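You operate a simulated robot arm through the tools that you are given. There is no shell and no other tool.

Carry out the task below with a simulated robot arm. There is one attempt and no reset: what you move stays moved.

JOB
Swap the dusty filter mat for the clean one from the middle drawer.
Fine: dusty one on the black table; both drawers and the latch shut.

Only the result counts: the job must be done as asked and must still hold three seconds after the hand-in. Knocking over, shifting, dropping, spilling or breaking anything else fails it.

ROBOT AND FRAMES
A 7-joint arm with a two-finger gripper on a trunk, on a base that drives. Base frame: it is fixed to the floor where the robot stands at the start and does not move with it; the origin is under the middle of the robot, x ahead of it, y to its left, z up. Readings come in mm, degrees, newtons and seconds.
With the tool pointing down near the work surface it reaches from about 380 to 780 mm from the robot's upright axis, wherever it stands. Its first joint turns from -143.0 to 143.0 degrees. Places, roughly: clean filter mat [-2750, 0, 500]; dusty filter mat [-2500, -250, 750]; filter drawer [-2400, -200, 700]; filter drawer latch [-2200, -200, 600]; inside of the filter drawer [-2500, -300, 700]; middle drawer of the low cabinet [-2800, 0, 500]; top of the black table [-2400, -200, 900]. Payload 2.45 kg.
The TCP is the grasp point between the finger pads, 26 mm short of the fingertips. In the tool frame z runs along the fingers and y along their closing line. Largest opening 96 mm; the body of the gripper starts 69 mm behind the TCP.
Orientation is told as [roll, pitch, yaw] about the base's x, y, z axes, in that order, counted from this pose: with the fingers straight down and closing along the base's y, the tool's x points along the base's -x, its y along +y and its z along -z.

CONTROLS
- The arm moves only by the tool arm_command. Its argument "rows" is one flat list of numbers, 7 for each row, row after row: the shift along the tool's x, y, z in mm, then the turn, a rotation vector about the tool's x, y, z in degrees, then the closure, from 0 (fully open) to 1 (shut). In form: [tx, ty, tz, rx, ry, rz, claw, tx, ty, tz, rx, ry, rz, claw, ...]. A call has 1 to 20 rows; each row is the pose to reach, as a shift and turn from the pose commanded when the call began, along the tool's axes at that moment. Each row takes 0.2 s and may step no farther than 50 mm and 8.6 degrees from the row before; otherwise, or with a gripper value out of range, the whole call is refused. A pose out of reach is approached as far as the arm can. The call stops where the force on the tool passes 50 N (or 10 N more than at its start, if that is more) or the arm is blocked; 0.2 s more then pass. Each finger halts on what it meets, pressing with about 32 N; the grip force reading is that of the motor and also rises with nothing between the fingers. The clock runs only during rows and for 0.2 s after the last one: add rows that repeat a pose to give the fingers time. It gives the time, the measured TCP pose, the force on the tool (base axes), the opening and the grip force at its end, in the units of the frame above (readings bear some noise), with the torque about the TCP (base axes, N m) and any sound that the robot's microphone picked up.
- Cameras (640 x 400 px; columns grow to the right, rows downward): "scene" is now at [40.3, 174.7, 1322.1]; the picture's right is [-0.08, -1.00, 0.00], its down [-0.52, 0.04, -0.85] and it looks along [0.85, -0.07, -0.52] (base axes); focal length 282 px, centre (320, 200). "wrist" rides on the gripper at [82, 3, -98] in the tool frame; the picture's right is [-0.04, 1.00, 0.00], its down [-0.73, -0.03, -0.68] and it looks along [-0.68, -0.03, 0.73] (tool axes); focal length 256 px, centre (320, 200). There is no depth. A picture from a camera that has moved, and an enlarged one, comes with that camera's place and axes in the base frame and with its lens.
- camera(camera): a new picture of that camera. It takes no simulated time.
- slide_trunk(by): slides the trunk up (or, below 0, down) by that many mm; the arm and the scene camera ride with it, the base frame stays. It gives what a move gives, with no picture.
- steer(legs): drives the robot by 1 to 6 legs, each [ahead, turn to the left] in mm and degrees, along the robot's own axes; the way and the turn of a leg run together, so that a leg with both is an arc; at most 1500 mm and 180 degrees a leg. The arm and the cameras ride along, it lands a little off, and it stops where it bumps. It gives what a move gives.
- turn_head(pan, tilt): turns the head with the scene camera to pan (to the left, within 155 degrees either way) and tilt (down, from -29 to 69), counted from straight ahead of the robot. It gives what a move gives.
- enlarge(camera, box): a new picture of the part [left, top, right, bottom] of that camera's present view, enlarged. It takes no simulated time.
- finish_job(): hands the job in; it is judged then, once.

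Places have to be worked out from the pictures, the camera data and where the tool is seen. Open the gripper and draw the arm clear of the work before you hand the job in, unless the task says otherwise.

The tools are called after "Emit:" as a command line: name --argument value ..., lists and objects as JSON in quotes. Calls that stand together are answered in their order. arm_command: Moves the arm, as the interface text tells. Its arguments: {"type":"object","properties":{"rows":{"type":"array"}},"required":["rows"]} The other tools are called the same way: slide_trunk (by) slides the trunk up or down; steer (legs) drives the base; turn_head (pan, tilt) turns the head that bears the scene camera; camera (camera) takes a picture; enlarge (camera, box) takes an enlarged picture of a part of a camera's view; finish_job () hands the job in.

At the start:

```text
t: 0.0
tool_pos: [544.8, -211.1, 808.4]
tcp_rot: [0.0, 0.0, 0.0]
force: [0.9, 0.4, -0.3]
torque: [0.0, 0.01, -0.03]
width: 96.3
grip_force: 0.0
trunk travel left (down, up): [-350.0, 290.0]
robot x, y, heading: [-3.5, 5.7, 0.2]
head pan, tilt: [-4.5, 31.5]
```

scene: 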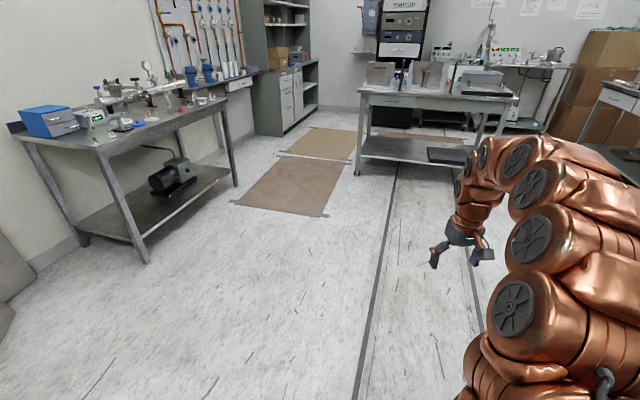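
wrist: 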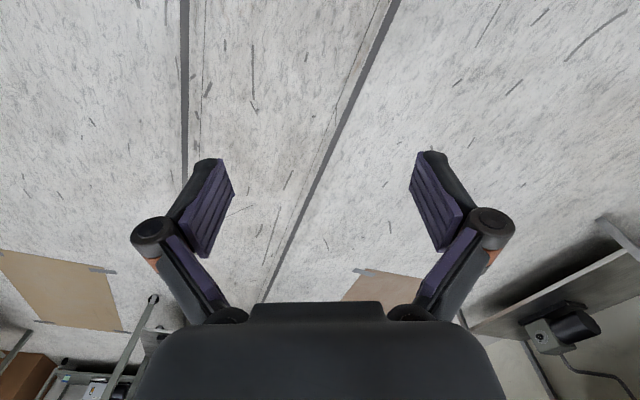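

The work lies behind the robot at about x = -2500, so I turn the head to look backward first.

Emit:
turn_head --pan 150 --tilt 20

```text
t: 2.4
tool_pos: [546.2, -210.3, 807.7]
tcp_rot: [0.1, 0.0, 0.0]
force: [-0.2, -0.9, -0.3]
torque: [0.01, -0.02, 0.01]
width: 96.0
grip_force: 0.0
trunk travel left (down, up): [-350.0, 290.0]
robot x, y, heading: [-1.0, 0.2, -0.1]
head pan, tilt: [150.0, 20.0]
```

The head now looks back; I take a picture.

Emit:
camera --camera "scene"

Emit:
enlarge --camera "scene" --box '[160, 80, 480, 280]'

```text
taken
camera scene: at [-129.8, 228.4, 1340.6], right [0.5, 0.87, 0.0], down [0.3, -0.17, -0.94], along [-0.81, 0.47, -0.34], focal length 282 px, centre (320, 200)
```

scene: 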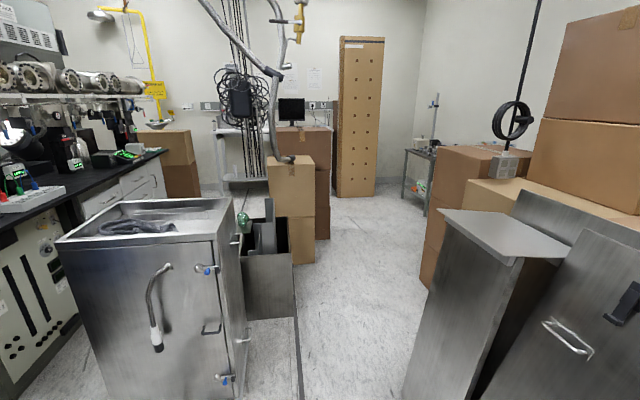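

```text
2.00 times, centred on (320, 180) of scene
camera zoom: at [-129.8, 228.4, 1340.6], right [0.5, 0.87, 0.0], down [0.3, -0.17, -0.94], along [-0.81, 0.47, -0.34], focal length 564 px, centre (320, 240)
```

zoom: 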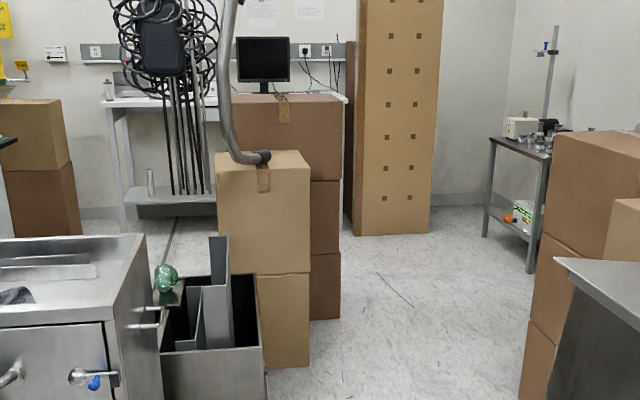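

The black bench is at the left edge; I look from the other side as well.

Emit:
turn_head --pan -155 --tilt 20

Emit:
camera --camera "scene"

Emit:
enlarge --camera "scene" --box '[160, 80, 480, 280]'

```text
t: 6.5
tool_pos: [544.8, -210.3, 808.6]
tcp_rot: [-0.1, -0.1, 0.0]
force: [0.6, 0.7, -0.4]
torque: [0.03, 0.02, -0.04]
width: 96.1
grip_force: 0.1
trunk travel left (down, up): [-350.0, 290.0]
robot x, y, heading: [-2.8, -0.4, 0.0]
head pan, tilt: [-154.7, 20.0]
```

```text
taken
camera scene: at [-133.3, 141.9, 1340.6], right [-0.43, 0.9, 0.0], down [0.31, 0.15, -0.94], along [-0.85, -0.4, -0.34], focal length 282 px, centre (320, 200)
```

scene: 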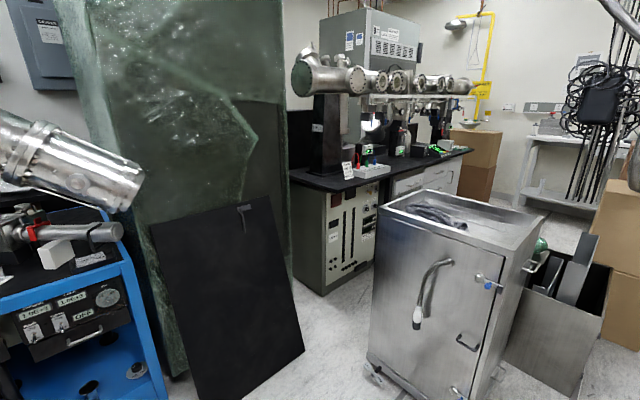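

```text
2.00 times, centred on (320, 180) of scene
camera zoom: at [-133.3, 141.9, 1340.6], right [-0.43, 0.9, 0.0], down [0.31, 0.15, -0.94], along [-0.85, -0.4, -0.34], focal length 564 px, centre (320, 240)
```

zoom: 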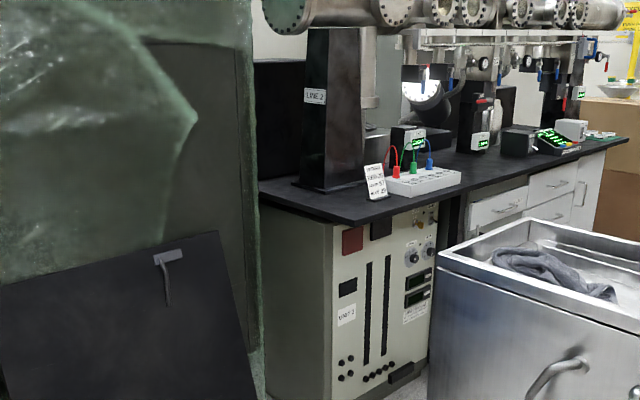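

The bench with the black top runs obliquely with its front facing roughly +y, behind a steel cart and bins. I raise the trunk for a better overview of the floor and passages.

Emit:
slide_trunk --by 290

Emit:
turn_head --pan 155 --tilt 30

Emit:
camera --camera "scene"

Emit:
enlarge --camera "scene" --box '[0, 0, 320, 200]'

Emit:
turn_head --pan 100 --tilt 30

Emit:
camera --camera "scene"

```text
t: 9.5
tool_pos: [543.9, -209.7, 1098.9]
tcp_rot: [0.1, 0.0, 0.0]
force: [-0.5, 0.3, -0.2]
torque: [0.0, 0.0, 0.0]
width: 96.1
grip_force: 0.1
trunk travel left (down, up): [-640.0, 0.0]
robot x, y, heading: [-0.5, -2.0, 0.0]
head pan, tilt: [-154.7, 20.0]
```

```text
t: 13.7
tool_pos: [545.6, -210.4, 1098.5]
tcp_rot: [0.0, 0.1, 0.0]
force: [0.4, -0.4, -0.7]
torque: [0.03, 0.04, -0.01]
width: 95.8
grip_force: 0.1
trunk travel left (down, up): [-640.0, 0.0]
robot x, y, heading: [-3.1, -2.8, 0.2]
head pan, tilt: [154.7, 30.0]
```

```text
taken
camera scene: at [-130.9, 220.4, 1614.5], right [0.43, 0.9, 0.0], down [0.45, -0.21, -0.87], along [-0.78, 0.37, -0.5], focal length 282 px, centre (320, 200)
```

scene: 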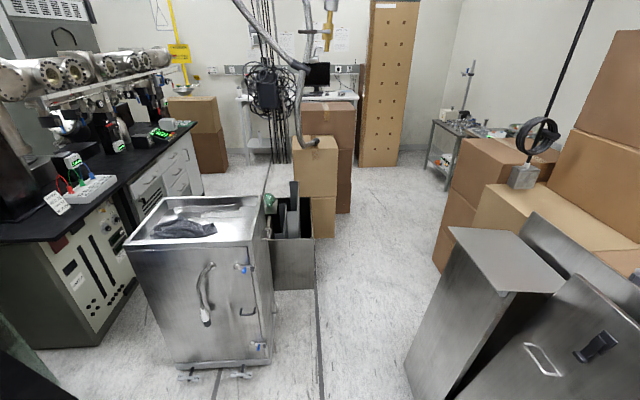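

```text
2.00 times, centred on (160, 100) of scene
camera zoom: at [-130.9, 220.4, 1614.5], right [0.43, 0.9, 0.0], down [0.45, -0.21, -0.87], along [-0.78, 0.37, -0.5], focal length 564 px, centre (640, 400)
```

zoom: 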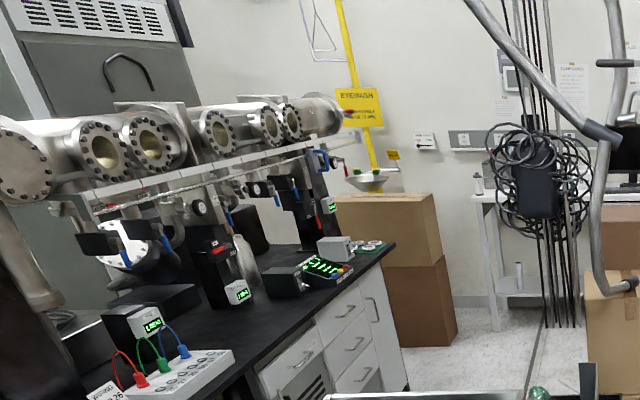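

```text
t: 14.9
tool_pos: [545.7, -210.2, 1099.0]
tcp_rot: [0.0, 0.0, 0.0]
force: [-0.3, 0.5, -0.2]
torque: [0.01, -0.04, 0.02]
width: 95.8
grip_force: 0.1
trunk travel left (down, up): [-640.0, 0.0]
robot x, y, heading: [3.2, 0.6, 0.0]
head pan, tilt: [100.0, 30.0]
```

```text
taken
camera scene: at [-64.9, 270.8, 1614.5], right [0.98, 0.17, 0.0], down [0.09, -0.49, -0.87], along [-0.15, 0.85, -0.5], focal length 282 px, centre (320, 200)
```

scene: 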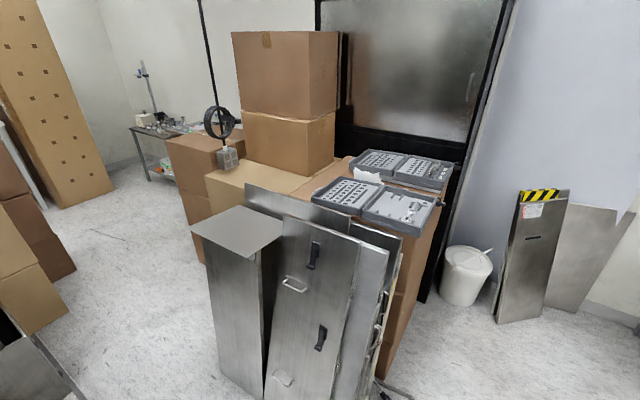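

The passage to the bench front is tight, so I need the size of the robot's own base. I look down at it.

Emit:
turn_head --pan 150 --tilt 69

Emit:
camera --camera "scene"

Emit:
turn_head --pan 40 --tilt 69

Emit:
camera --camera "scene"

```text
t: 16.1
tool_pos: [544.5, -210.5, 1099.6]
tcp_rot: [0.0, 0.1, 0.1]
force: [0.5, -0.3, 0.2]
torque: [-0.05, 0.02, 0.02]
width: 95.8
grip_force: 0.2
trunk travel left (down, up): [-640.0, 0.0]
robot x, y, heading: [-1.4, 1.5, 0.1]
head pan, tilt: [150.0, 68.8]
```

```text
taken
camera scene: at [-97.6, 209.8, 1563.1], right [0.5, 0.87, 0.0], down [0.81, -0.47, -0.36], along [-0.31, 0.18, -0.93], focal length 282 px, centre (320, 200)
```

scene: 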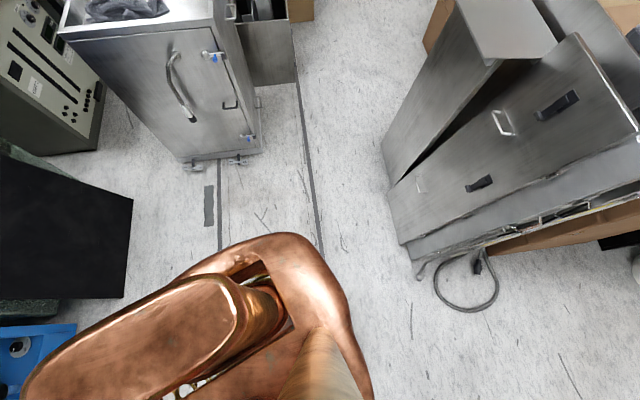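

```text
t: 18.0
tool_pos: [545.3, -210.8, 1099.7]
tcp_rot: [0.0, 0.0, 0.1]
force: [-0.4, 0.2, 0.9]
torque: [0.0, -0.03, 0.02]
width: 96.0
grip_force: 0.0
trunk travel left (down, up): [-640.0, 0.0]
robot x, y, heading: [-2.5, -4.4, -0.1]
head pan, tilt: [40.0, 68.8]
```

```text
taken
camera scene: at [-6.4, 217.7, 1563.1], right [0.64, -0.77, 0.0], down [-0.71, -0.6, -0.36], along [0.28, 0.23, -0.93], focal length 282 px, centre (320, 200)
```

scene: 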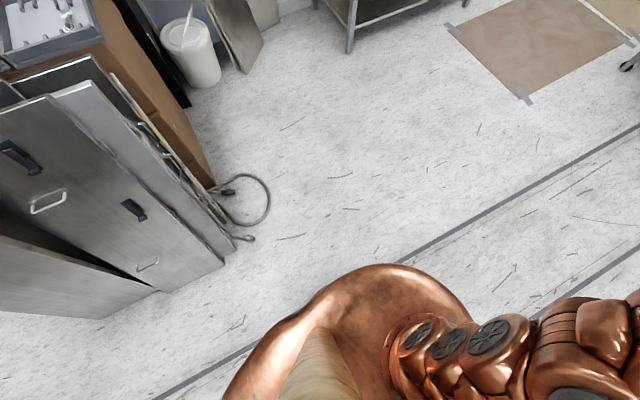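

The base looks roughly 600–700 mm wide. I tuck the arm inward before turning.

Emit:
arm_command --rows '[40, 0, 0, 0, 0, 0, 0, 80, 0, 0, 0, 0, 0, 0, 120, 0, 0, 0, 0, 0, 0, 150, 0, 0, 0, 0, 0, 0]'

```text
t: 19.0
tool_pos: [394.5, -210.1, 1098.5]
tcp_rot: [0.0, -0.1, 0.0]
force: [-0.5, 0.5, 0.0]
torque: [0.0, 0.03, 0.0]
width: 96.2
grip_force: 0.1
trunk travel left (down, up): [-640.0, 0.0]
robot x, y, heading: [-1.2, 1.7, 0.1]
head pan, tilt: [40.0, 68.8]
```

The arm is tucked. I turn the robot left toward the aisle (about 140°) and look ahead.

Emit:
steer --legs '[[0, 140]]'

Emit:
turn_head --pan 10 --tilt 35

Emit:
camera --camera "scene"

```text
t: 25.1
tool_pos: [-164.5, 417.5, 1098.4]
tcp_rot: [0.0, 0.0, 139.6]
force: [-0.2, -0.2, -0.1]
torque: [-0.03, -0.03, -0.02]
width: 96.0
grip_force: 0.1
trunk travel left (down, up): [-640.0, 0.0]
robot x, y, heading: [2.0, -1.2, 139.5]
head pan, tilt: [40.0, 68.8]
```

```text
t: 26.1
tool_pos: [-164.7, 415.9, 1098.2]
tcp_rot: [0.0, 0.0, 139.6]
force: [0.4, -0.4, -0.8]
torque: [-0.03, -0.02, -0.03]
width: 96.1
grip_force: 0.1
trunk travel left (down, up): [-640.0, 0.0]
robot x, y, heading: [2.6, -0.0, 139.5]
head pan, tilt: [10.0, 35.0]
```

```text
taken
camera scene: at [-154.9, -126.3, 1606.7], right [0.51, 0.86, 0.0], down [0.5, -0.29, -0.82], along [-0.71, 0.41, -0.57], focal length 282 px, centre (320, 200)
```

scene: 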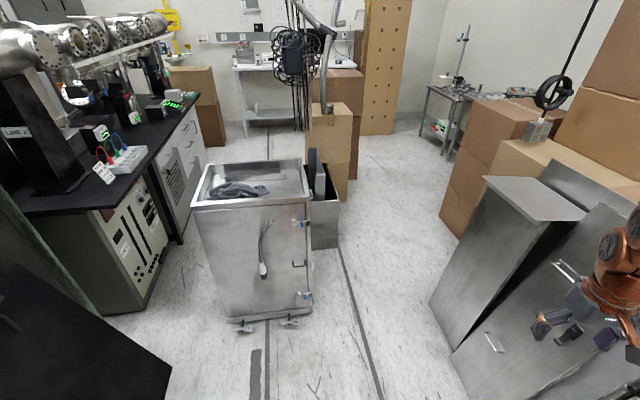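

I enlarge the bench region to see the corridor between cart and bench.

Emit:
enlarge --camera "scene" --box '[0, 60, 320, 260]'

Emit:
enlarge --camera "scene" --box '[80, 150, 400, 350]'

```text
2.00 times, centred on (160, 160) of scene
camera zoom: at [-154.9, -126.3, 1606.7], right [0.51, 0.86, 0.0], down [0.5, -0.29, -0.82], along [-0.71, 0.41, -0.57], focal length 564 px, centre (640, 280)
```

zoom: 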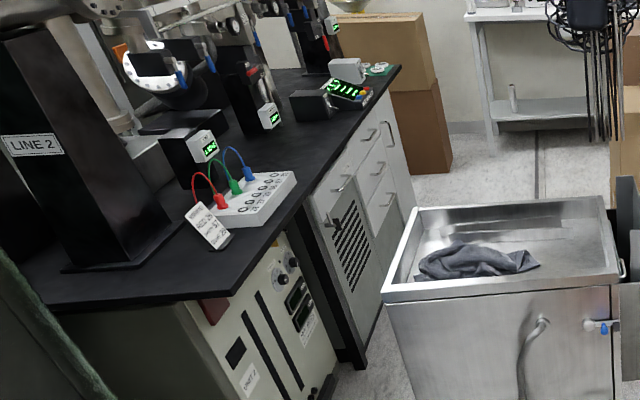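

```text
2.00 times, centred on (240, 250) of scene
camera zoom: at [-154.9, -126.3, 1606.7], right [0.51, 0.86, 0.0], down [0.5, -0.29, -0.82], along [-0.71, 0.41, -0.57], focal length 564 px, centre (480, 100)
```

zoom: 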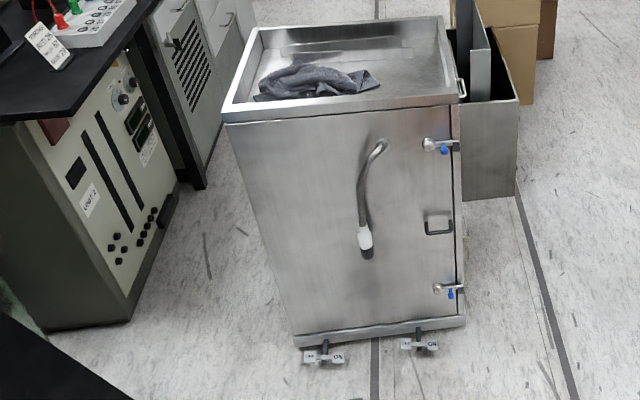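

Cabinet front is at about 21° skew; the corridor in front of it must be entered from the far end. I look down again from several pans to gauge the base outline and the clearances nearby.

Emit:
turn_head --pan 90 --tilt 69

Emit:
camera --camera "scene"

Emit:
turn_head --pan -30 --tilt 55

Emit:
camera --camera "scene"

```text
t: 27.6
tool_pos: [-165.3, 417.3, 1098.1]
tcp_rot: [0.0, -0.1, 139.5]
force: [0.5, 0.1, 0.1]
torque: [-0.02, 0.01, 0.05]
width: 95.9
grip_force: 0.1
trunk travel left (down, up): [-640.0, 0.0]
robot x, y, heading: [-2.1, 3.4, 139.4]
head pan, tilt: [90.0, 68.8]
```

```text
taken
camera scene: at [-115.3, -213.4, 1563.1], right [-0.76, 0.65, 0.0], down [0.6, 0.71, -0.36], along [-0.24, -0.28, -0.93], focal length 282 px, centre (320, 200)
```

scene: 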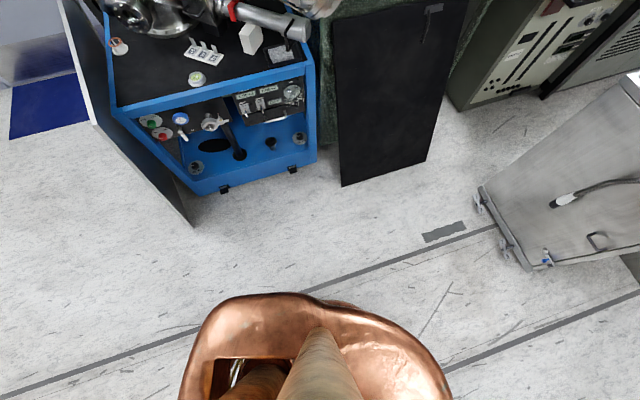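

```text
t: 29.6
tool_pos: [-164.8, 416.5, 1098.5]
tcp_rot: [0.0, 0.1, 139.6]
force: [-1.0, 0.1, -0.4]
torque: [-0.05, -0.02, 0.01]
width: 96.0
grip_force: 0.0
trunk travel left (down, up): [-640.0, 0.0]
robot x, y, heading: [-0.6, 3.6, 139.7]
head pan, tilt: [-30.0, 55.0]
```

```text
taken
camera scene: at [-103.2, -102.9, 1578.5], right [0.94, 0.34, 0.0], down [0.27, -0.77, -0.57], along [-0.19, 0.54, -0.82], focal length 282 px, centre (320, 200)
```

scene: 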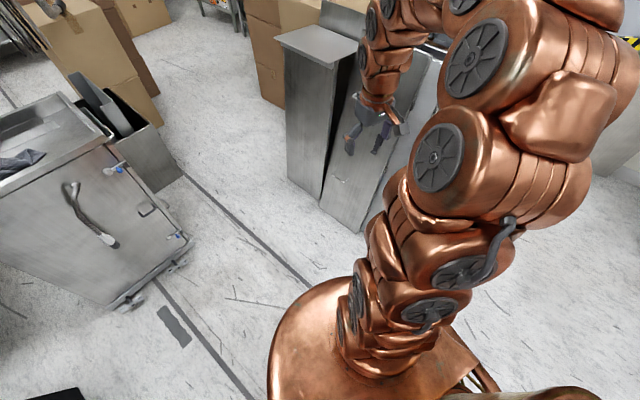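

The path is: to about (-919, 698), then up the aisle between bin and boxes. I drive the first leg.

Emit:
steer --legs '[[0, 3.3], [1000, 0]]'

Emit:
turn_head --pan 15 --tilt 30

Emit:
camera --camera "scene"

```text
t: 35.3
tool_pos: [-991.2, 1017.0, 1099.2]
tcp_rot: [0.0, 0.0, 142.8]
force: [0.2, 0.4, 0.9]
torque: [-0.01, 0.01, 0.0]
width: 95.9
grip_force: 0.1
trunk travel left (down, up): [-640.0, 0.0]
robot x, y, heading: [-803.6, 604.9, 142.8]
head pan, tilt: [-30.0, 55.0]
```

```text
t: 36.4
tool_pos: [-991.9, 1016.4, 1099.1]
tcp_rot: [0.0, 0.1, 142.8]
force: [0.4, 0.0, -0.1]
torque: [0.02, 0.04, 0.0]
width: 96.1
grip_force: 0.0
trunk travel left (down, up): [-640.0, 0.0]
robot x, y, heading: [-805.4, 609.5, 142.4]
head pan, tilt: [15.0, 30.0]
```

```text
taken
camera scene: at [-956.9, 469.7, 1614.5], right [0.38, 0.92, 0.0], down [0.46, -0.19, -0.87], along [-0.8, 0.33, -0.5], focal length 282 px, centre (320, 200)
```

scene: 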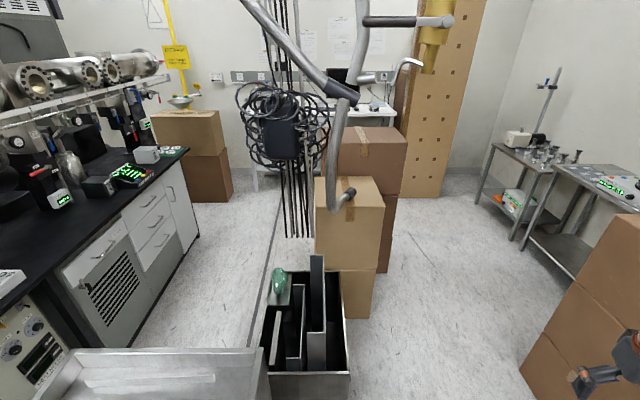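

I've a good view now: brown boxes end around 3.1 m along the bench direction. I check the tower on my right before continuing.

Emit:
turn_head --pan -50 --tilt 55

Emit:
camera --camera "scene"

Emit:
turn_head --pan -15 --tilt 45

Emit:
camera --camera "scene"

```text
t: 37.8
tool_pos: [-991.0, 1016.0, 1097.8]
tcp_rot: [0.0, 0.0, 142.7]
force: [0.1, 0.5, -0.8]
torque: [0.05, -0.04, 0.0]
width: 96.0
grip_force: 0.1
trunk travel left (down, up): [-640.0, 0.0]
robot x, y, heading: [-801.7, 609.6, 142.8]
head pan, tilt: [-50.0, 55.0]
```

```text
taken
camera scene: at [-876.7, 507.3, 1578.5], right [1.0, 0.05, 0.0], down [0.04, -0.82, -0.57], along [-0.03, 0.57, -0.82], focal length 282 px, centre (320, 200)
```

scene: 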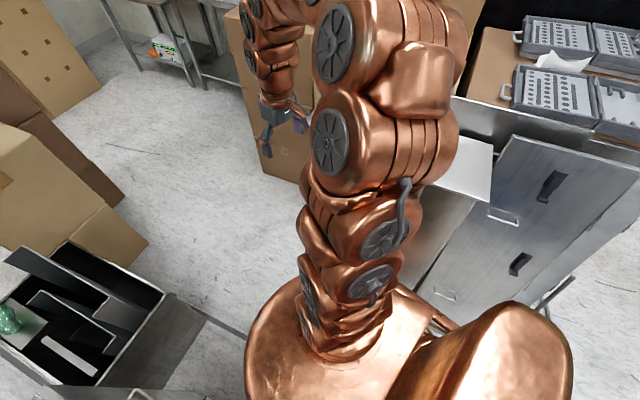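

```text
t: 38.8
tool_pos: [-991.0, 1016.6, 1098.3]
tcp_rot: [-0.1, 0.0, 142.7]
force: [0.2, -1.2, 0.3]
torque: [0.02, 0.0, -0.01]
width: 95.9
grip_force: 0.0
trunk travel left (down, up): [-640.0, 0.0]
robot x, y, heading: [-806.2, 611.4, 142.7]
head pan, tilt: [-15.0, 45.0]
```

```text
taken
camera scene: at [-923.0, 499.7, 1591.9], right [0.79, 0.61, 0.0], down [0.43, -0.56, -0.71], along [-0.43, 0.56, -0.71], focal length 282 px, centre (320, 200)
```

scene: 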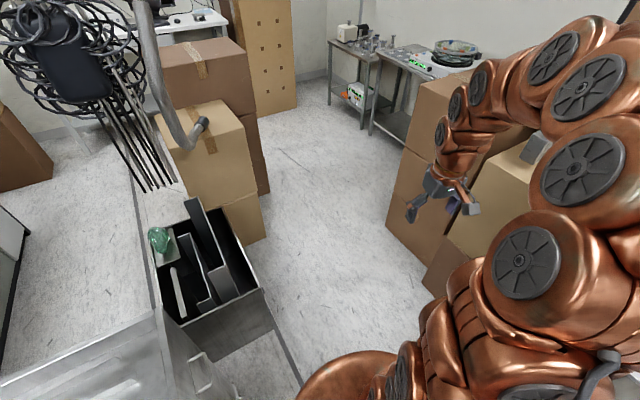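

The way ahead is clear enough. I swing the tool more to the centre line, then drive to the aisle point beside the boxes.

Emit:
arm_command --rows '[0, 40, 0, 0, 0, 0, 0, 0, 80, 0, 0, 0, 0, 0, 0, 110, 0, 0, 0, 0, 0]'

Emit:
steer --legs '[[0, -10.9], [1180, 0]]'

Emit:
turn_head --pan 30 --tilt 35

Emit:
camera --camera "scene"

```text
t: 39.6
tool_pos: [-1056.8, 929.0, 1098.7]
tcp_rot: [-0.1, 0.0, 142.7]
force: [0.0, -0.6, 0.6]
torque: [0.0, -0.03, 0.04]
width: 95.7
grip_force: 0.0
trunk travel left (down, up): [-640.0, 0.0]
robot x, y, heading: [-802.4, 610.1, 143.0]
head pan, tilt: [-15.0, 45.0]
```

```text
t: 43.4
tool_pos: [-1317.9, 1341.2, 1097.5]
tcp_rot: [0.1, -0.2, 131.7]
force: [0.2, 0.2, 0.7]
torque: [-0.01, 0.01, -0.04]
width: 95.9
grip_force: 0.0
trunk travel left (down, up): [-640.0, 0.0]
robot x, y, heading: [-1131.8, 976.3, 131.8]
head pan, tilt: [-15.0, 45.0]
stopped in leg 2: the robot was blocked; the commanded pose is now the measured one
```

```text
t: 44.6
tool_pos: [-1315.3, 1342.9, 1096.7]
tcp_rot: [0.3, -0.1, 131.6]
force: [1.9, 1.9, -0.4]
torque: [-0.1, 0.14, 0.0]
width: 95.8
grip_force: 0.1
trunk travel left (down, up): [-640.0, 0.0]
robot x, y, heading: [-1133.6, 974.7, 131.7]
head pan, tilt: [30.0, 35.0]
```

```text
taken
camera scene: at [-1311.9, 853.4, 1608.0], right [0.32, 0.95, 0.0], down [0.54, -0.18, -0.82], along [-0.78, 0.26, -0.57], focal length 282 px, centre (320, 200)
```

scene: 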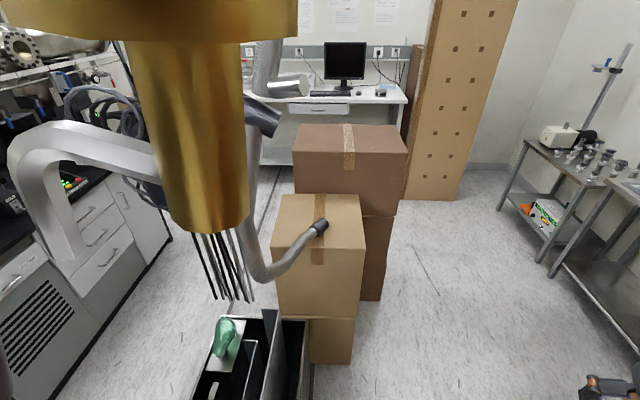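

The robot was blocked; I check whether it is the hanging gold hoist near the head, the arm or the base.

Emit:
camera --camera "wrist"

Emit:
turn_head --pan -20 --tilt 45

Emit:
camera --camera "scene"

Emit:
turn_head --pan 30 --tilt 69

Emit:
camera --camera "scene"

Emit:
turn_head --pan -80 --tilt 60

Emit:
camera --camera "scene"

```text
taken
camera wrist: at [-1262.3, 1280.1, 1195.6], right [-0.77, -0.63, 0.01], down [-0.46, 0.57, 0.68], along [-0.43, 0.52, -0.73], focal length 256 px, centre (320, 200)
```

wrist: 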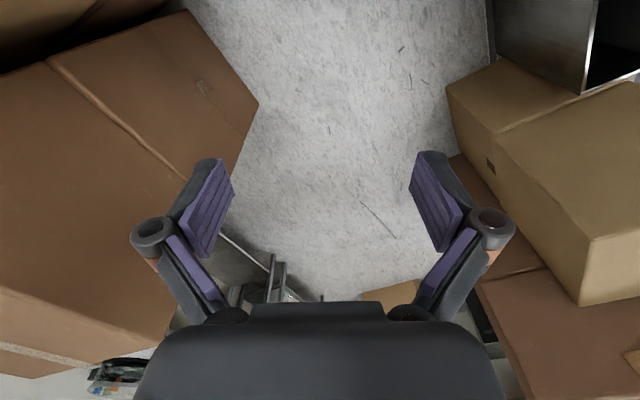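

```text
t: 45.7
tool_pos: [-1321.3, 1340.5, 1097.7]
tcp_rot: [0.0, -0.1, 131.7]
force: [2.7, -2.4, 1.4]
torque: [0.26, 0.13, 0.01]
width: 95.9
grip_force: 0.1
trunk travel left (down, up): [-640.0, 0.0]
robot x, y, heading: [-1129.3, 978.1, 131.6]
head pan, tilt: [-20.0, 45.0]
```

```text
taken
camera scene: at [-1261.1, 894.4, 1591.9], right [0.93, 0.36, 0.0], down [0.25, -0.66, -0.71], along [-0.25, 0.66, -0.71], focal length 282 px, centre (320, 200)
```

scene: 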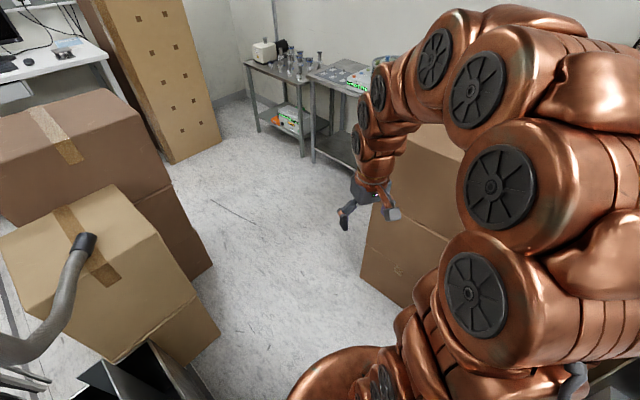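

```text
t: 46.9
tool_pos: [-1319.5, 1338.4, 1097.4]
tcp_rot: [0.1, -0.1, 131.8]
force: [-0.1, -0.8, 0.8]
torque: [0.0, 0.0, 0.01]
width: 96.0
grip_force: 0.1
trunk travel left (down, up): [-640.0, 0.0]
robot x, y, heading: [-1128.9, 977.6, 132.0]
head pan, tilt: [30.0, 68.8]
```

```text
taken
camera scene: at [-1286.7, 837.2, 1563.0], right [0.31, 0.95, 0.0], down [0.88, -0.29, -0.36], along [-0.34, 0.11, -0.93], focal length 282 px, centre (320, 200)
```

scene: 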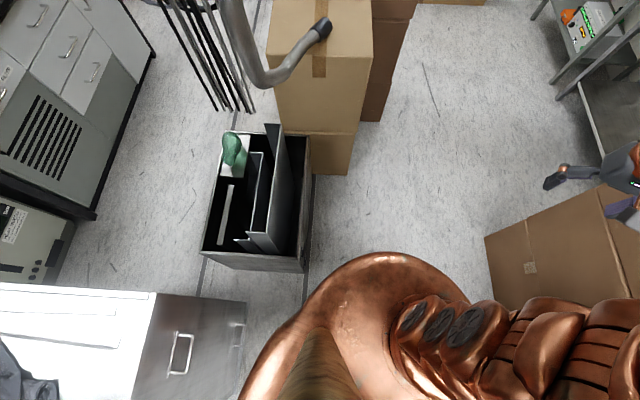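

```text
t: 48.8
tool_pos: [-1320.5, 1339.6, 1097.6]
tcp_rot: [0.1, -0.2, 131.8]
force: [0.0, 0.0, 0.0]
torque: [0.02, 0.01, -0.01]
width: 95.7
grip_force: 0.1
trunk travel left (down, up): [-640.0, 0.0]
robot x, y, heading: [-1133.9, 977.5, 131.5]
head pan, tilt: [-80.0, 60.0]
```

```text
taken
camera scene: at [-1192.2, 872.4, 1572.4], right [0.79, -0.62, 0.0], down [-0.54, -0.68, -0.5], along [0.31, 0.39, -0.87], focal length 282 px, centre (320, 200)
```

scene: 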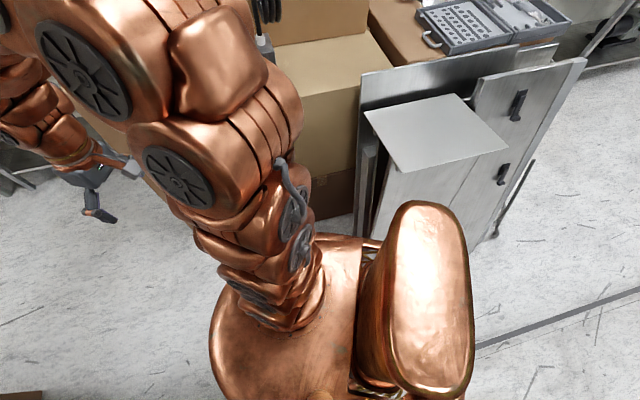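

I look toward the elbow and pole/wheel on the right and at the gold hoist on the left.

Emit:
turn_head --pan -75 --tilt 20

Emit:
camera --camera "scene"

Emit:
turn_head --pan 25 --tilt -10

Emit:
camera --camera "scene"

```text
t: 49.9
tool_pos: [-1320.1, 1339.6, 1096.4]
tcp_rot: [-0.1, 0.0, 131.7]
force: [0.0, 0.7, -0.4]
torque: [-0.02, 0.0, -0.04]
width: 96.0
grip_force: 0.0
trunk travel left (down, up): [-640.0, 0.0]
robot x, y, heading: [-1133.8, 976.4, 131.7]
head pan, tilt: [-75.0, 20.0]
```

```text
taken
camera scene: at [-1182.3, 897.9, 1630.5], right [0.84, -0.55, 0.0], down [-0.19, -0.29, -0.94], along [0.52, 0.79, -0.34], focal length 282 px, centre (320, 200)
```

scene: 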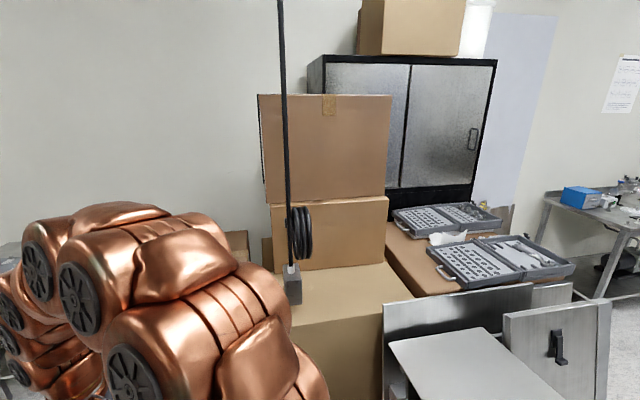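

```text
t: 51.6
tool_pos: [-1310.3, 1348.7, 1097.7]
tcp_rot: [0.8, -0.1, 131.4]
force: [1.7, 0.7, 1.5]
torque: [-0.04, 0.07, 0.0]
width: 95.9
grip_force: 0.0
trunk travel left (down, up): [-640.0, 0.0]
robot x, y, heading: [-1131.4, 982.3, 131.6]
head pan, tilt: [25.0, -10.0]
```

```text
taken
camera scene: at [-1298.7, 864.5, 1681.0], right [0.4, 0.92, -0.01], down [-0.17, 0.06, -0.98], along [-0.9, 0.39, 0.18], focal length 282 px, centre (320, 200)
```

scene: 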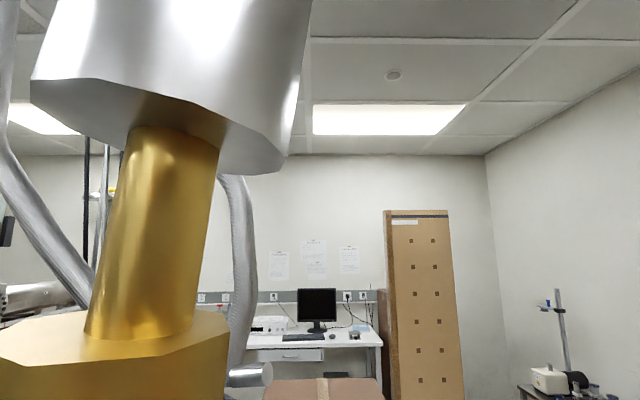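

The head touches the hanging hoist when high. I tilt the head back down, back off, and lower the trunk so the head passes beneath it.

Emit:
turn_head --pan 0 --tilt 45

Emit:
steer --legs '[[-120, 0]]'

Emit:
slide_trunk --by -420

Emit:
turn_head --pan 15 --tilt 10

Emit:
camera --camera "scene"

Emit:
camera --camera "wrist"

```text
t: 52.9
tool_pos: [-1316.5, 1336.8, 1099.5]
tcp_rot: [0.0, -0.3, 131.7]
force: [-0.2, 0.4, 0.7]
torque: [0.01, 0.0, 0.02]
width: 96.1
grip_force: 0.0
trunk travel left (down, up): [-640.0, 0.0]
robot x, y, heading: [-1132.5, 978.0, 131.8]
head pan, tilt: [0.0, 45.0]
```

```text
t: 53.5
tool_pos: [-1320.3, 1343.3, 1096.6]
tcp_rot: [-0.1, 0.1, 131.7]
force: [0.2, -0.4, -0.6]
torque: [0.02, 0.01, 0.02]
width: 96.2
grip_force: 0.0
trunk travel left (down, up): [-640.0, 0.0]
robot x, y, heading: [-1130.4, 976.3, 132.0]
head pan, tilt: [0.0, 45.0]
stopped in leg 1: the robot was blocked; the commanded pose is now the measured one
```

```text
refused: -420 is not a number from -400 to 400
```

```text
t: 54.5
tool_pos: [-1325.6, 1344.8, 1095.0]
tcp_rot: [0.0, 0.5, 131.7]
force: [-1.0, 1.4, 0.0]
torque: [-0.04, -0.02, -0.05]
width: 95.8
grip_force: 0.0
trunk travel left (down, up): [-640.0, 0.0]
robot x, y, heading: [-1129.9, 976.8, 131.5]
head pan, tilt: [15.0, 10.0]
```

```text
taken
camera scene: at [-1311.0, 870.5, 1647.2], right [0.55, 0.84, 0.0], down [0.15, -0.1, -0.98], along [-0.82, 0.54, -0.18], focal length 282 px, centre (320, 200)
```

scene: 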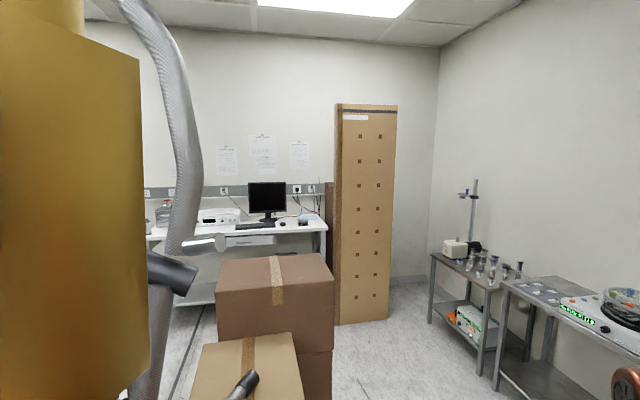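

```text
taken
camera wrist: at [-1272.4, 1282.1, 1194.0], right [-0.77, -0.63, 0.0], down [-0.47, 0.57, 0.67], along [-0.43, 0.52, -0.74], focal length 256 px, centre (320, 200)
```

wrist: 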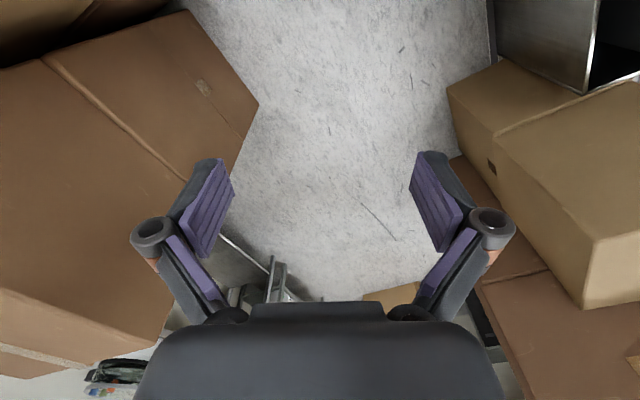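

Backing was blocked too, so the base may be rubbing the tower at the right rear while the head is close to the hoist. I tilt the head down and lower the trunk to remove the head contact.

Emit:
turn_head --pan -60 --tilt 60

Emit:
slide_trunk --by -200

Emit:
slide_trunk --by -200

Emit:
turn_head --pan -110 --tilt 50

Emit:
camera --camera "scene"

Emit:
turn_head --pan 120 --tilt 60

Emit:
camera --camera "scene"

```text
t: 56.0
tool_pos: [-1323.9, 1344.2, 1095.8]
tcp_rot: [-0.2, 0.3, 131.7]
force: [-0.3, 0.3, -0.1]
torque: [0.0, 0.01, -0.01]
width: 96.0
grip_force: 0.0
trunk travel left (down, up): [-640.0, 0.0]
robot x, y, heading: [-1128.2, 975.0, 132.2]
head pan, tilt: [-60.0, 60.0]
```

```text
t: 58.2
tool_pos: [-1324.0, 1345.7, 894.4]
tcp_rot: [-0.2, 0.4, 131.5]
force: [1.0, 0.3, 0.3]
torque: [0.0, 0.01, -0.02]
width: 95.9
grip_force: 0.1
trunk travel left (down, up): [-440.0, 200.0]
robot x, y, heading: [-1131.3, 978.5, 131.9]
head pan, tilt: [-60.0, 60.0]
```

```text
t: 60.4
tool_pos: [-1324.1, 1346.6, 696.3]
tcp_rot: [-0.1, 0.5, 131.6]
force: [0.5, 0.1, 0.1]
torque: [0.01, 0.0, 0.02]
width: 95.9
grip_force: 0.1
trunk travel left (down, up): [-240.0, 400.0]
robot x, y, heading: [-1125.7, 979.4, 132.0]
head pan, tilt: [-60.0, 60.0]
```

```text
t: 61.5
tool_pos: [-1325.3, 1345.5, 695.1]
tcp_rot: [-0.1, 0.4, 131.6]
force: [-0.3, 0.8, 0.2]
torque: [0.0, -0.03, 0.01]
width: 95.8
grip_force: 0.1
trunk travel left (down, up): [-240.0, 400.0]
robot x, y, heading: [-1132.9, 975.9, 131.7]
head pan, tilt: [-110.0, 50.0]
```

```text
taken
camera scene: at [-1160.6, 847.4, 1185.0], right [0.37, -0.93, 0.0], down [-0.71, -0.28, -0.64], along [0.6, 0.24, -0.77], focal length 282 px, centre (320, 200)
```

scene: 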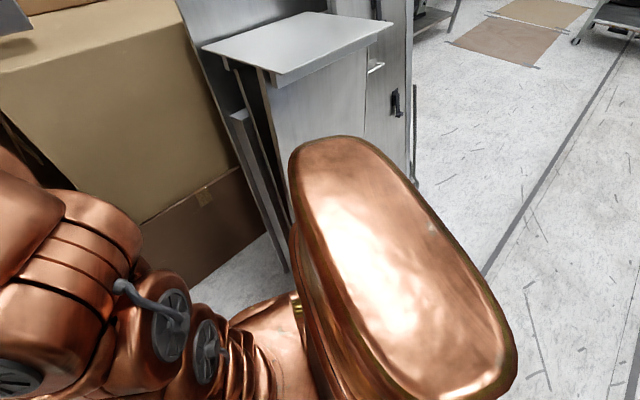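

```text
t: 64.8
tool_pos: [-1324.4, 1344.9, 695.1]
tcp_rot: [-0.1, 0.5, 131.6]
force: [0.3, -0.5, 0.0]
torque: [-0.03, 0.01, -0.01]
width: 95.9
grip_force: 0.1
trunk travel left (down, up): [-240.0, 400.0]
robot x, y, heading: [-1134.1, 975.3, 131.8]
head pan, tilt: [120.0, 60.0]
```

```text
taken
camera scene: at [-1253.0, 755.5, 1172.4], right [-0.95, 0.31, 0.0], down [0.27, 0.82, -0.5], along [-0.16, -0.47, -0.87], focal length 282 px, centre (320, 200)
```

scene: 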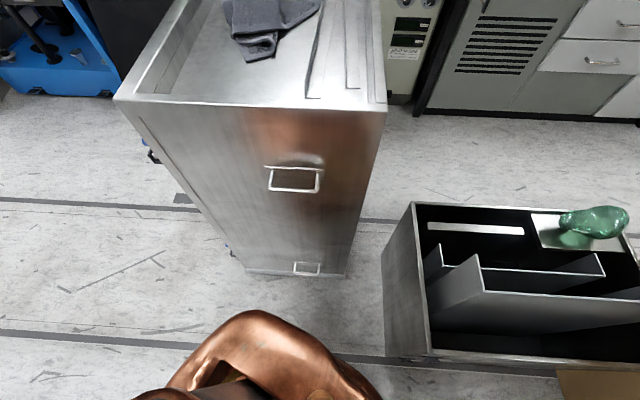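

The trunk is down and the head is clear of the hoist now. I try a small backward move to see whether the base is free.

Emit:
steer --legs '[[-60, 0]]'

```text
t: 65.8
tool_pos: [-1284.2, 1299.6, 694.3]
tcp_rot: [-0.1, 0.4, 131.7]
force: [0.6, 0.7, -0.6]
torque: [0.02, -0.01, 0.03]
width: 96.0
grip_force: 0.1
trunk travel left (down, up): [-240.0, 400.0]
robot x, y, heading: [-1087.0, 934.5, 131.9]
head pan, tilt: [120.0, 60.0]
```

Free: the hoist was the obstacle. I check the hoist's height against the lowered head.

Emit:
turn_head --pan 25 --tilt 0

Emit:
camera --camera "scene"

```text
t: 67.5
tool_pos: [-1283.2, 1299.3, 694.3]
tcp_rot: [0.0, 0.3, 131.5]
force: [0.0, 0.6, -0.1]
torque: [0.0, -0.02, -0.02]
width: 96.0
grip_force: 0.0
trunk travel left (down, up): [-240.0, 400.0]
robot x, y, heading: [-1087.9, 930.0, 131.9]
head pan, tilt: [25.0, 0.0]
```

```text
taken
camera scene: at [-1274.6, 809.1, 1262.8], right [0.39, 0.92, 0.0], down [0.0, 0.0, -1.0], along [-0.92, 0.39, 0.0], focal length 282 px, centre (320, 200)
```

scene: 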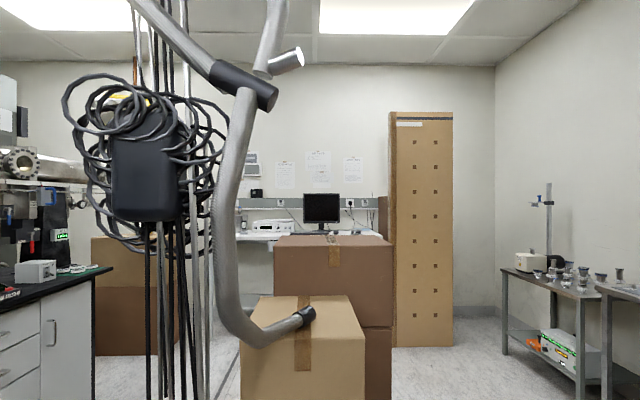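

The hoist is now well above the head. I continue along the aisle.

Emit:
steer --legs '[[1480, 0]]'

Emit:
turn_head --pan 50 --tilt 25

Emit:
camera --camera "scene"

```text
t: 74.8
tool_pos: [-2273.3, 2401.5, 694.5]
tcp_rot: [-0.1, 0.4, 131.9]
force: [0.5, -0.5, 0.3]
torque: [-0.03, -0.01, -0.02]
width: 95.8
grip_force: 0.0
trunk travel left (down, up): [-240.0, 400.0]
robot x, y, heading: [-2079.4, 2032.7, 131.8]
head pan, tilt: [25.0, 0.0]
```

```text
t: 75.7
tool_pos: [-2274.1, 2401.4, 694.8]
tcp_rot: [-0.1, 0.4, 131.8]
force: [0.2, -0.4, 0.1]
torque: [0.01, -0.02, 0.03]
width: 95.6
grip_force: 0.0
trunk travel left (down, up): [-240.0, 400.0]
robot x, y, heading: [-2079.9, 2034.9, 132.0]
head pan, tilt: [50.0, 25.0]
```

```text
taken
camera scene: at [-2272.1, 1872.9, 1222.6], right [-0.03, 1.0, 0.0], down [0.42, 0.01, -0.91], along [-0.91, -0.03, -0.42], focal length 282 px, centre (320, 200)
```

scene: 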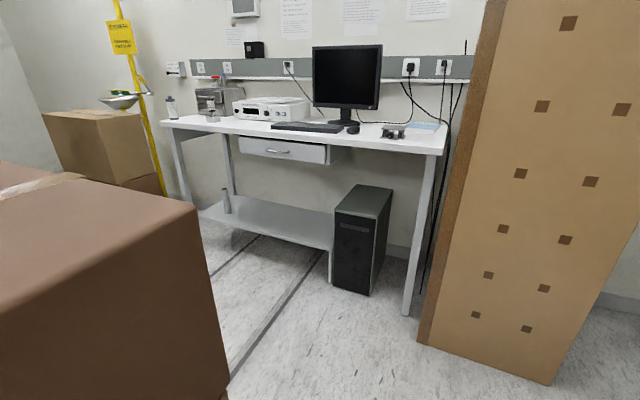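

I measured the lane behind the boxes (about 900 mm wide in front of the white table). I drive around the brown boxes in short legs.

Emit:
steer --legs '[[0, 32.2], [610, 0], [0, 50.5], [530, 0], [0, 35.8]]'

Emit:
turn_head --pan 20 --tilt 25

Emit:
camera --camera "scene"

```text
t: 87.4
tool_pos: [-3331.7, 1549.9, 694.5]
tcp_rot: [-0.1, 0.4, -109.3]
force: [-0.8, -0.1, -0.5]
torque: [0.0, 0.03, 0.01]
width: 96.2
grip_force: 0.0
trunk travel left (down, up): [-240.0, 400.0]
robot x, y, heading: [-3107.9, 1898.1, -109.0]
head pan, tilt: [50.0, 25.0]
```

```text
t: 88.3
tool_pos: [-3332.4, 1550.4, 695.3]
tcp_rot: [-0.2, 0.5, -109.3]
force: [0.1, -0.3, -0.1]
torque: [0.0, 0.04, -0.01]
width: 96.2
grip_force: 0.1
trunk travel left (down, up): [-240.0, 400.0]
robot x, y, heading: [-3105.4, 1898.6, -109.3]
head pan, tilt: [20.0, 25.0]
```

```text
taken
camera scene: at [-2913.8, 1794.2, 1222.5], right [-1.0, -0.02, 0.0], down [-0.01, 0.42, -0.91], along [0.01, -0.91, -0.42], focal length 282 px, centre (320, 200)
```

scene: 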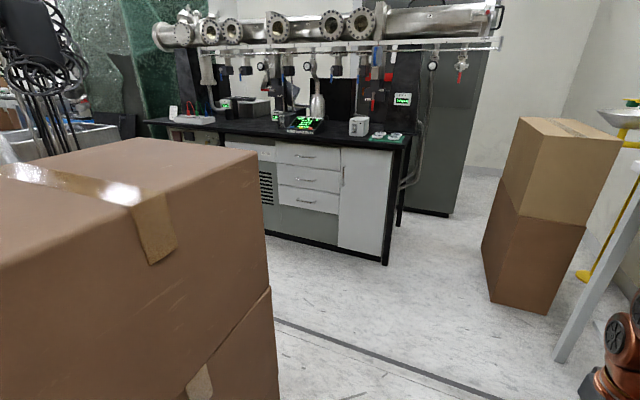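

The bench front is in view: louvered panel at left, a three-drawer stack in the middle, a door at right. I drive to the corridor line and turn along it.

Emit:
steer --legs '[[1130, 0], [0, 89.7]]'

Emit:
turn_head --pan -35 --tilt 25

Emit:
camera --camera "scene"

Emit:
turn_head --pan 5 --tilt 30

Emit:
camera --camera "scene"

```text
t: 97.9
tool_pos: [-3138.4, 601.6, 693.9]
tcp_rot: [-0.2, 0.4, -20.0]
force: [-0.1, 0.5, 0.3]
torque: [-0.01, -0.03, 0.01]
width: 96.0
grip_force: 0.0
trunk travel left (down, up): [-240.0, 400.0]
robot x, y, heading: [-3486.0, 835.1, -19.9]
head pan, tilt: [20.0, 25.0]
```

```text
t: 99.2
tool_pos: [-3138.2, 601.4, 695.1]
tcp_rot: [-0.1, 0.3, -20.0]
force: [-0.3, 0.1, 0.3]
torque: [-0.01, 0.01, 0.0]
width: 96.3
grip_force: 0.0
trunk travel left (down, up): [-240.0, 400.0]
robot x, y, heading: [-3485.7, 834.9, -19.5]
head pan, tilt: [-35.0, 25.0]
```

```text
taken
camera scene: at [-3414.9, 945.5, 1222.5], right [-0.82, -0.58, 0.0], down [-0.24, 0.34, -0.91], along [0.52, -0.74, -0.42], focal length 282 px, centre (320, 200)
```

scene: 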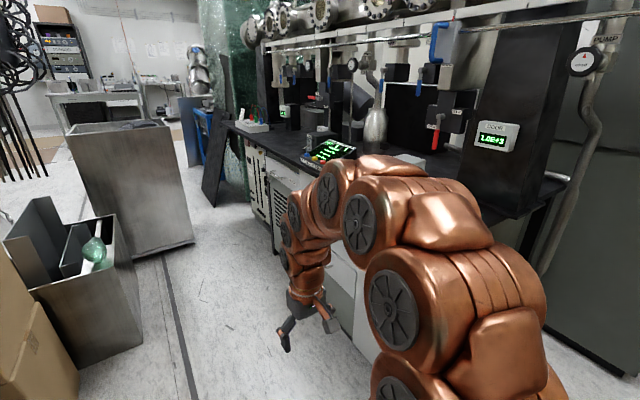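

```text
t: 100.2
tool_pos: [-3137.4, 601.4, 695.3]
tcp_rot: [-0.1, 0.3, -19.8]
force: [-0.3, -0.2, 0.1]
torque: [0.01, 0.01, -0.02]
width: 95.9
grip_force: 0.1
trunk travel left (down, up): [-240.0, 400.0]
robot x, y, heading: [-3485.3, 832.7, -19.6]
head pan, tilt: [5.0, 30.0]
```

```text
taken
camera scene: at [-3380.7, 997.7, 1214.5], right [-0.25, -0.97, 0.0], down [-0.48, 0.13, -0.87], along [0.84, -0.22, -0.5], focal length 282 px, centre (320, 200)
```

scene: 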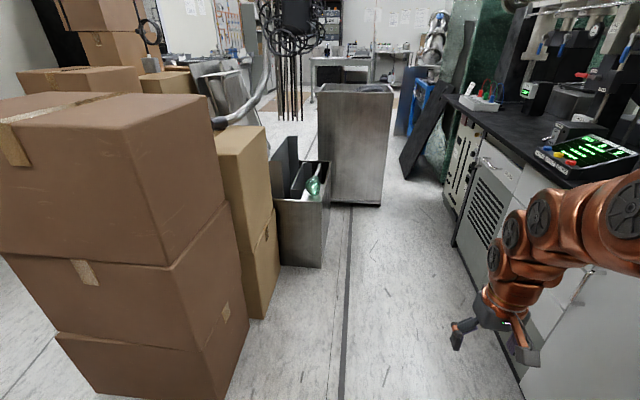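

Robot stands at the corridor mouth. I advance 450 mm and look at the cabinet front.

Emit:
steer --legs '[[400, 0]]'

Emit:
turn_head --pan -20 --tilt 40

Emit:
camera --camera "scene"

Emit:
camera --camera "wrist"

```text
t: 102.8
tool_pos: [-2758.5, 466.4, 694.9]
tcp_rot: [-0.1, 0.3, -19.8]
force: [-0.1, -0.3, 0.2]
torque: [0.0, 0.02, 0.03]
width: 95.9
grip_force: 0.0
trunk travel left (down, up): [-240.0, 400.0]
robot x, y, heading: [-3107.0, 696.5, -19.7]
head pan, tilt: [5.0, 30.0]
```

```text
t: 103.7
tool_pos: [-2757.4, 466.3, 693.7]
tcp_rot: [-0.1, 0.3, -19.7]
force: [0.5, -0.2, 0.1]
torque: [0.02, -0.01, 0.05]
width: 95.8
grip_force: 0.1
trunk travel left (down, up): [-240.0, 400.0]
robot x, y, heading: [-3100.3, 697.4, -19.8]
head pan, tilt: [-20.0, 40.0]
```

```text
taken
camera scene: at [-3023.2, 830.8, 1199.2], right [-0.64, -0.77, 0.0], down [-0.5, 0.41, -0.77], along [0.59, -0.49, -0.64], focal length 282 px, centre (320, 200)
```

scene: 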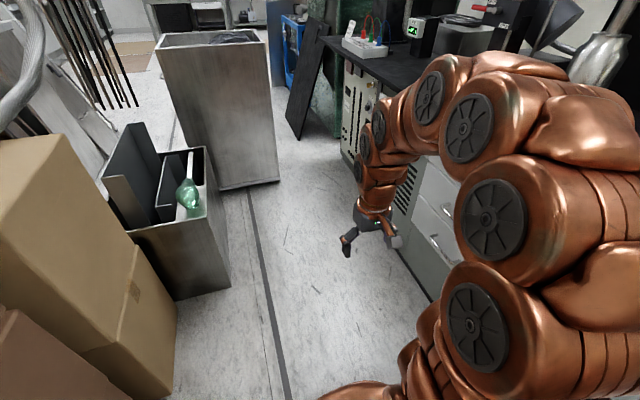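

```text
taken
camera wrist: at [-2831.0, 496.0, 793.4], right [0.38, 0.93, 0.0], down [0.68, -0.28, 0.67], along [0.62, -0.25, -0.74], focal length 256 px, centre (320, 200)
```

wrist: 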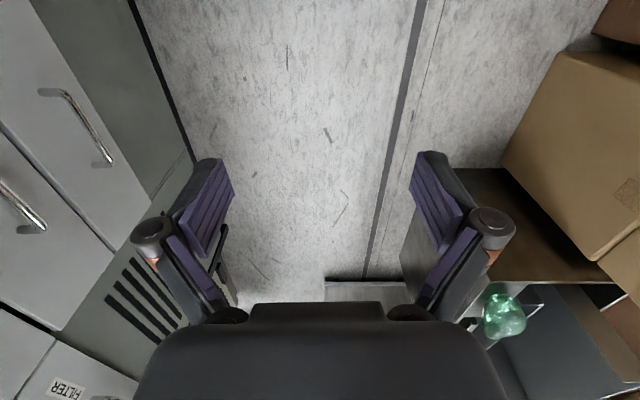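

The wrist view shows a "FILTER" label on the drawer of the left column. I advance further and turn the tool so that the wrist camera faces the cabinet.

Emit:
steer --legs '[[350, 0]]'

Emit:
arm_command --rows '[0, 0, -10, 0, 0, 8.5, 0, 0, 0, -20, 0, 0, 17, 0, 0, 0, -30, 0, 0, 25.5, 0, 0, 0, -40, 0, 0, 34, 0, 0, 0, -50, 0, 0, 42.5, 0, 0, 0, -60, 0, 0, 51, 0, 0, 0, -70, 0, 0, 59.5, 0, 0, 0, -80, 0, 0, 68, 0, 0, 0, -90, 0, 0, 76.5, 0, 0, 0, -100, 0, 0, 85, 0, 0, 0, -100, 0, 0, 90, 0]'

Emit:
camera --camera "wrist"

```text
t: 105.9
tool_pos: [-2423.8, 348.3, 694.7]
tcp_rot: [0.0, 0.3, -19.6]
force: [0.4, -0.3, -0.7]
torque: [-0.01, -0.02, 0.03]
width: 95.9
grip_force: 0.0
trunk travel left (down, up): [-240.0, 400.0]
robot x, y, heading: [-2769.8, 574.0, -19.5]
head pan, tilt: [-20.0, 40.0]
```

```text
t: 108.3
tool_pos: [-2424.0, 347.6, 794.6]
tcp_rot: [-0.4, 0.0, -109.9]
force: [0.3, 0.6, -0.3]
torque: [-0.01, -0.01, 0.02]
width: 96.1
grip_force: 0.0
trunk travel left (down, up): [-240.0, 400.0]
robot x, y, heading: [-2770.8, 580.5, -19.5]
head pan, tilt: [-20.0, 40.0]
```

```text
taken
camera wrist: at [-2390.7, 422.9, 893.1], right [0.93, -0.38, -0.01], down [-0.27, -0.68, 0.68], along [-0.26, -0.63, -0.73], focal length 256 px, centre (320, 200)
```

wrist: 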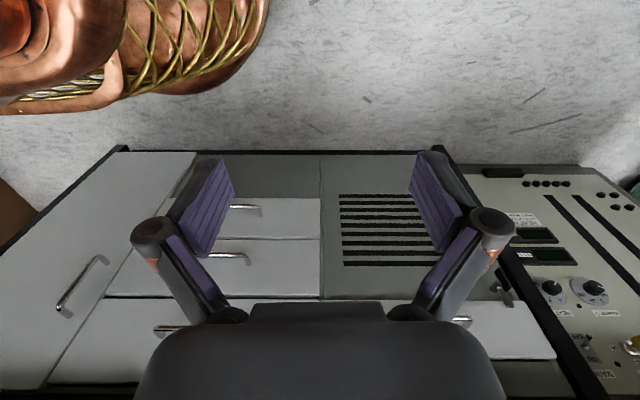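

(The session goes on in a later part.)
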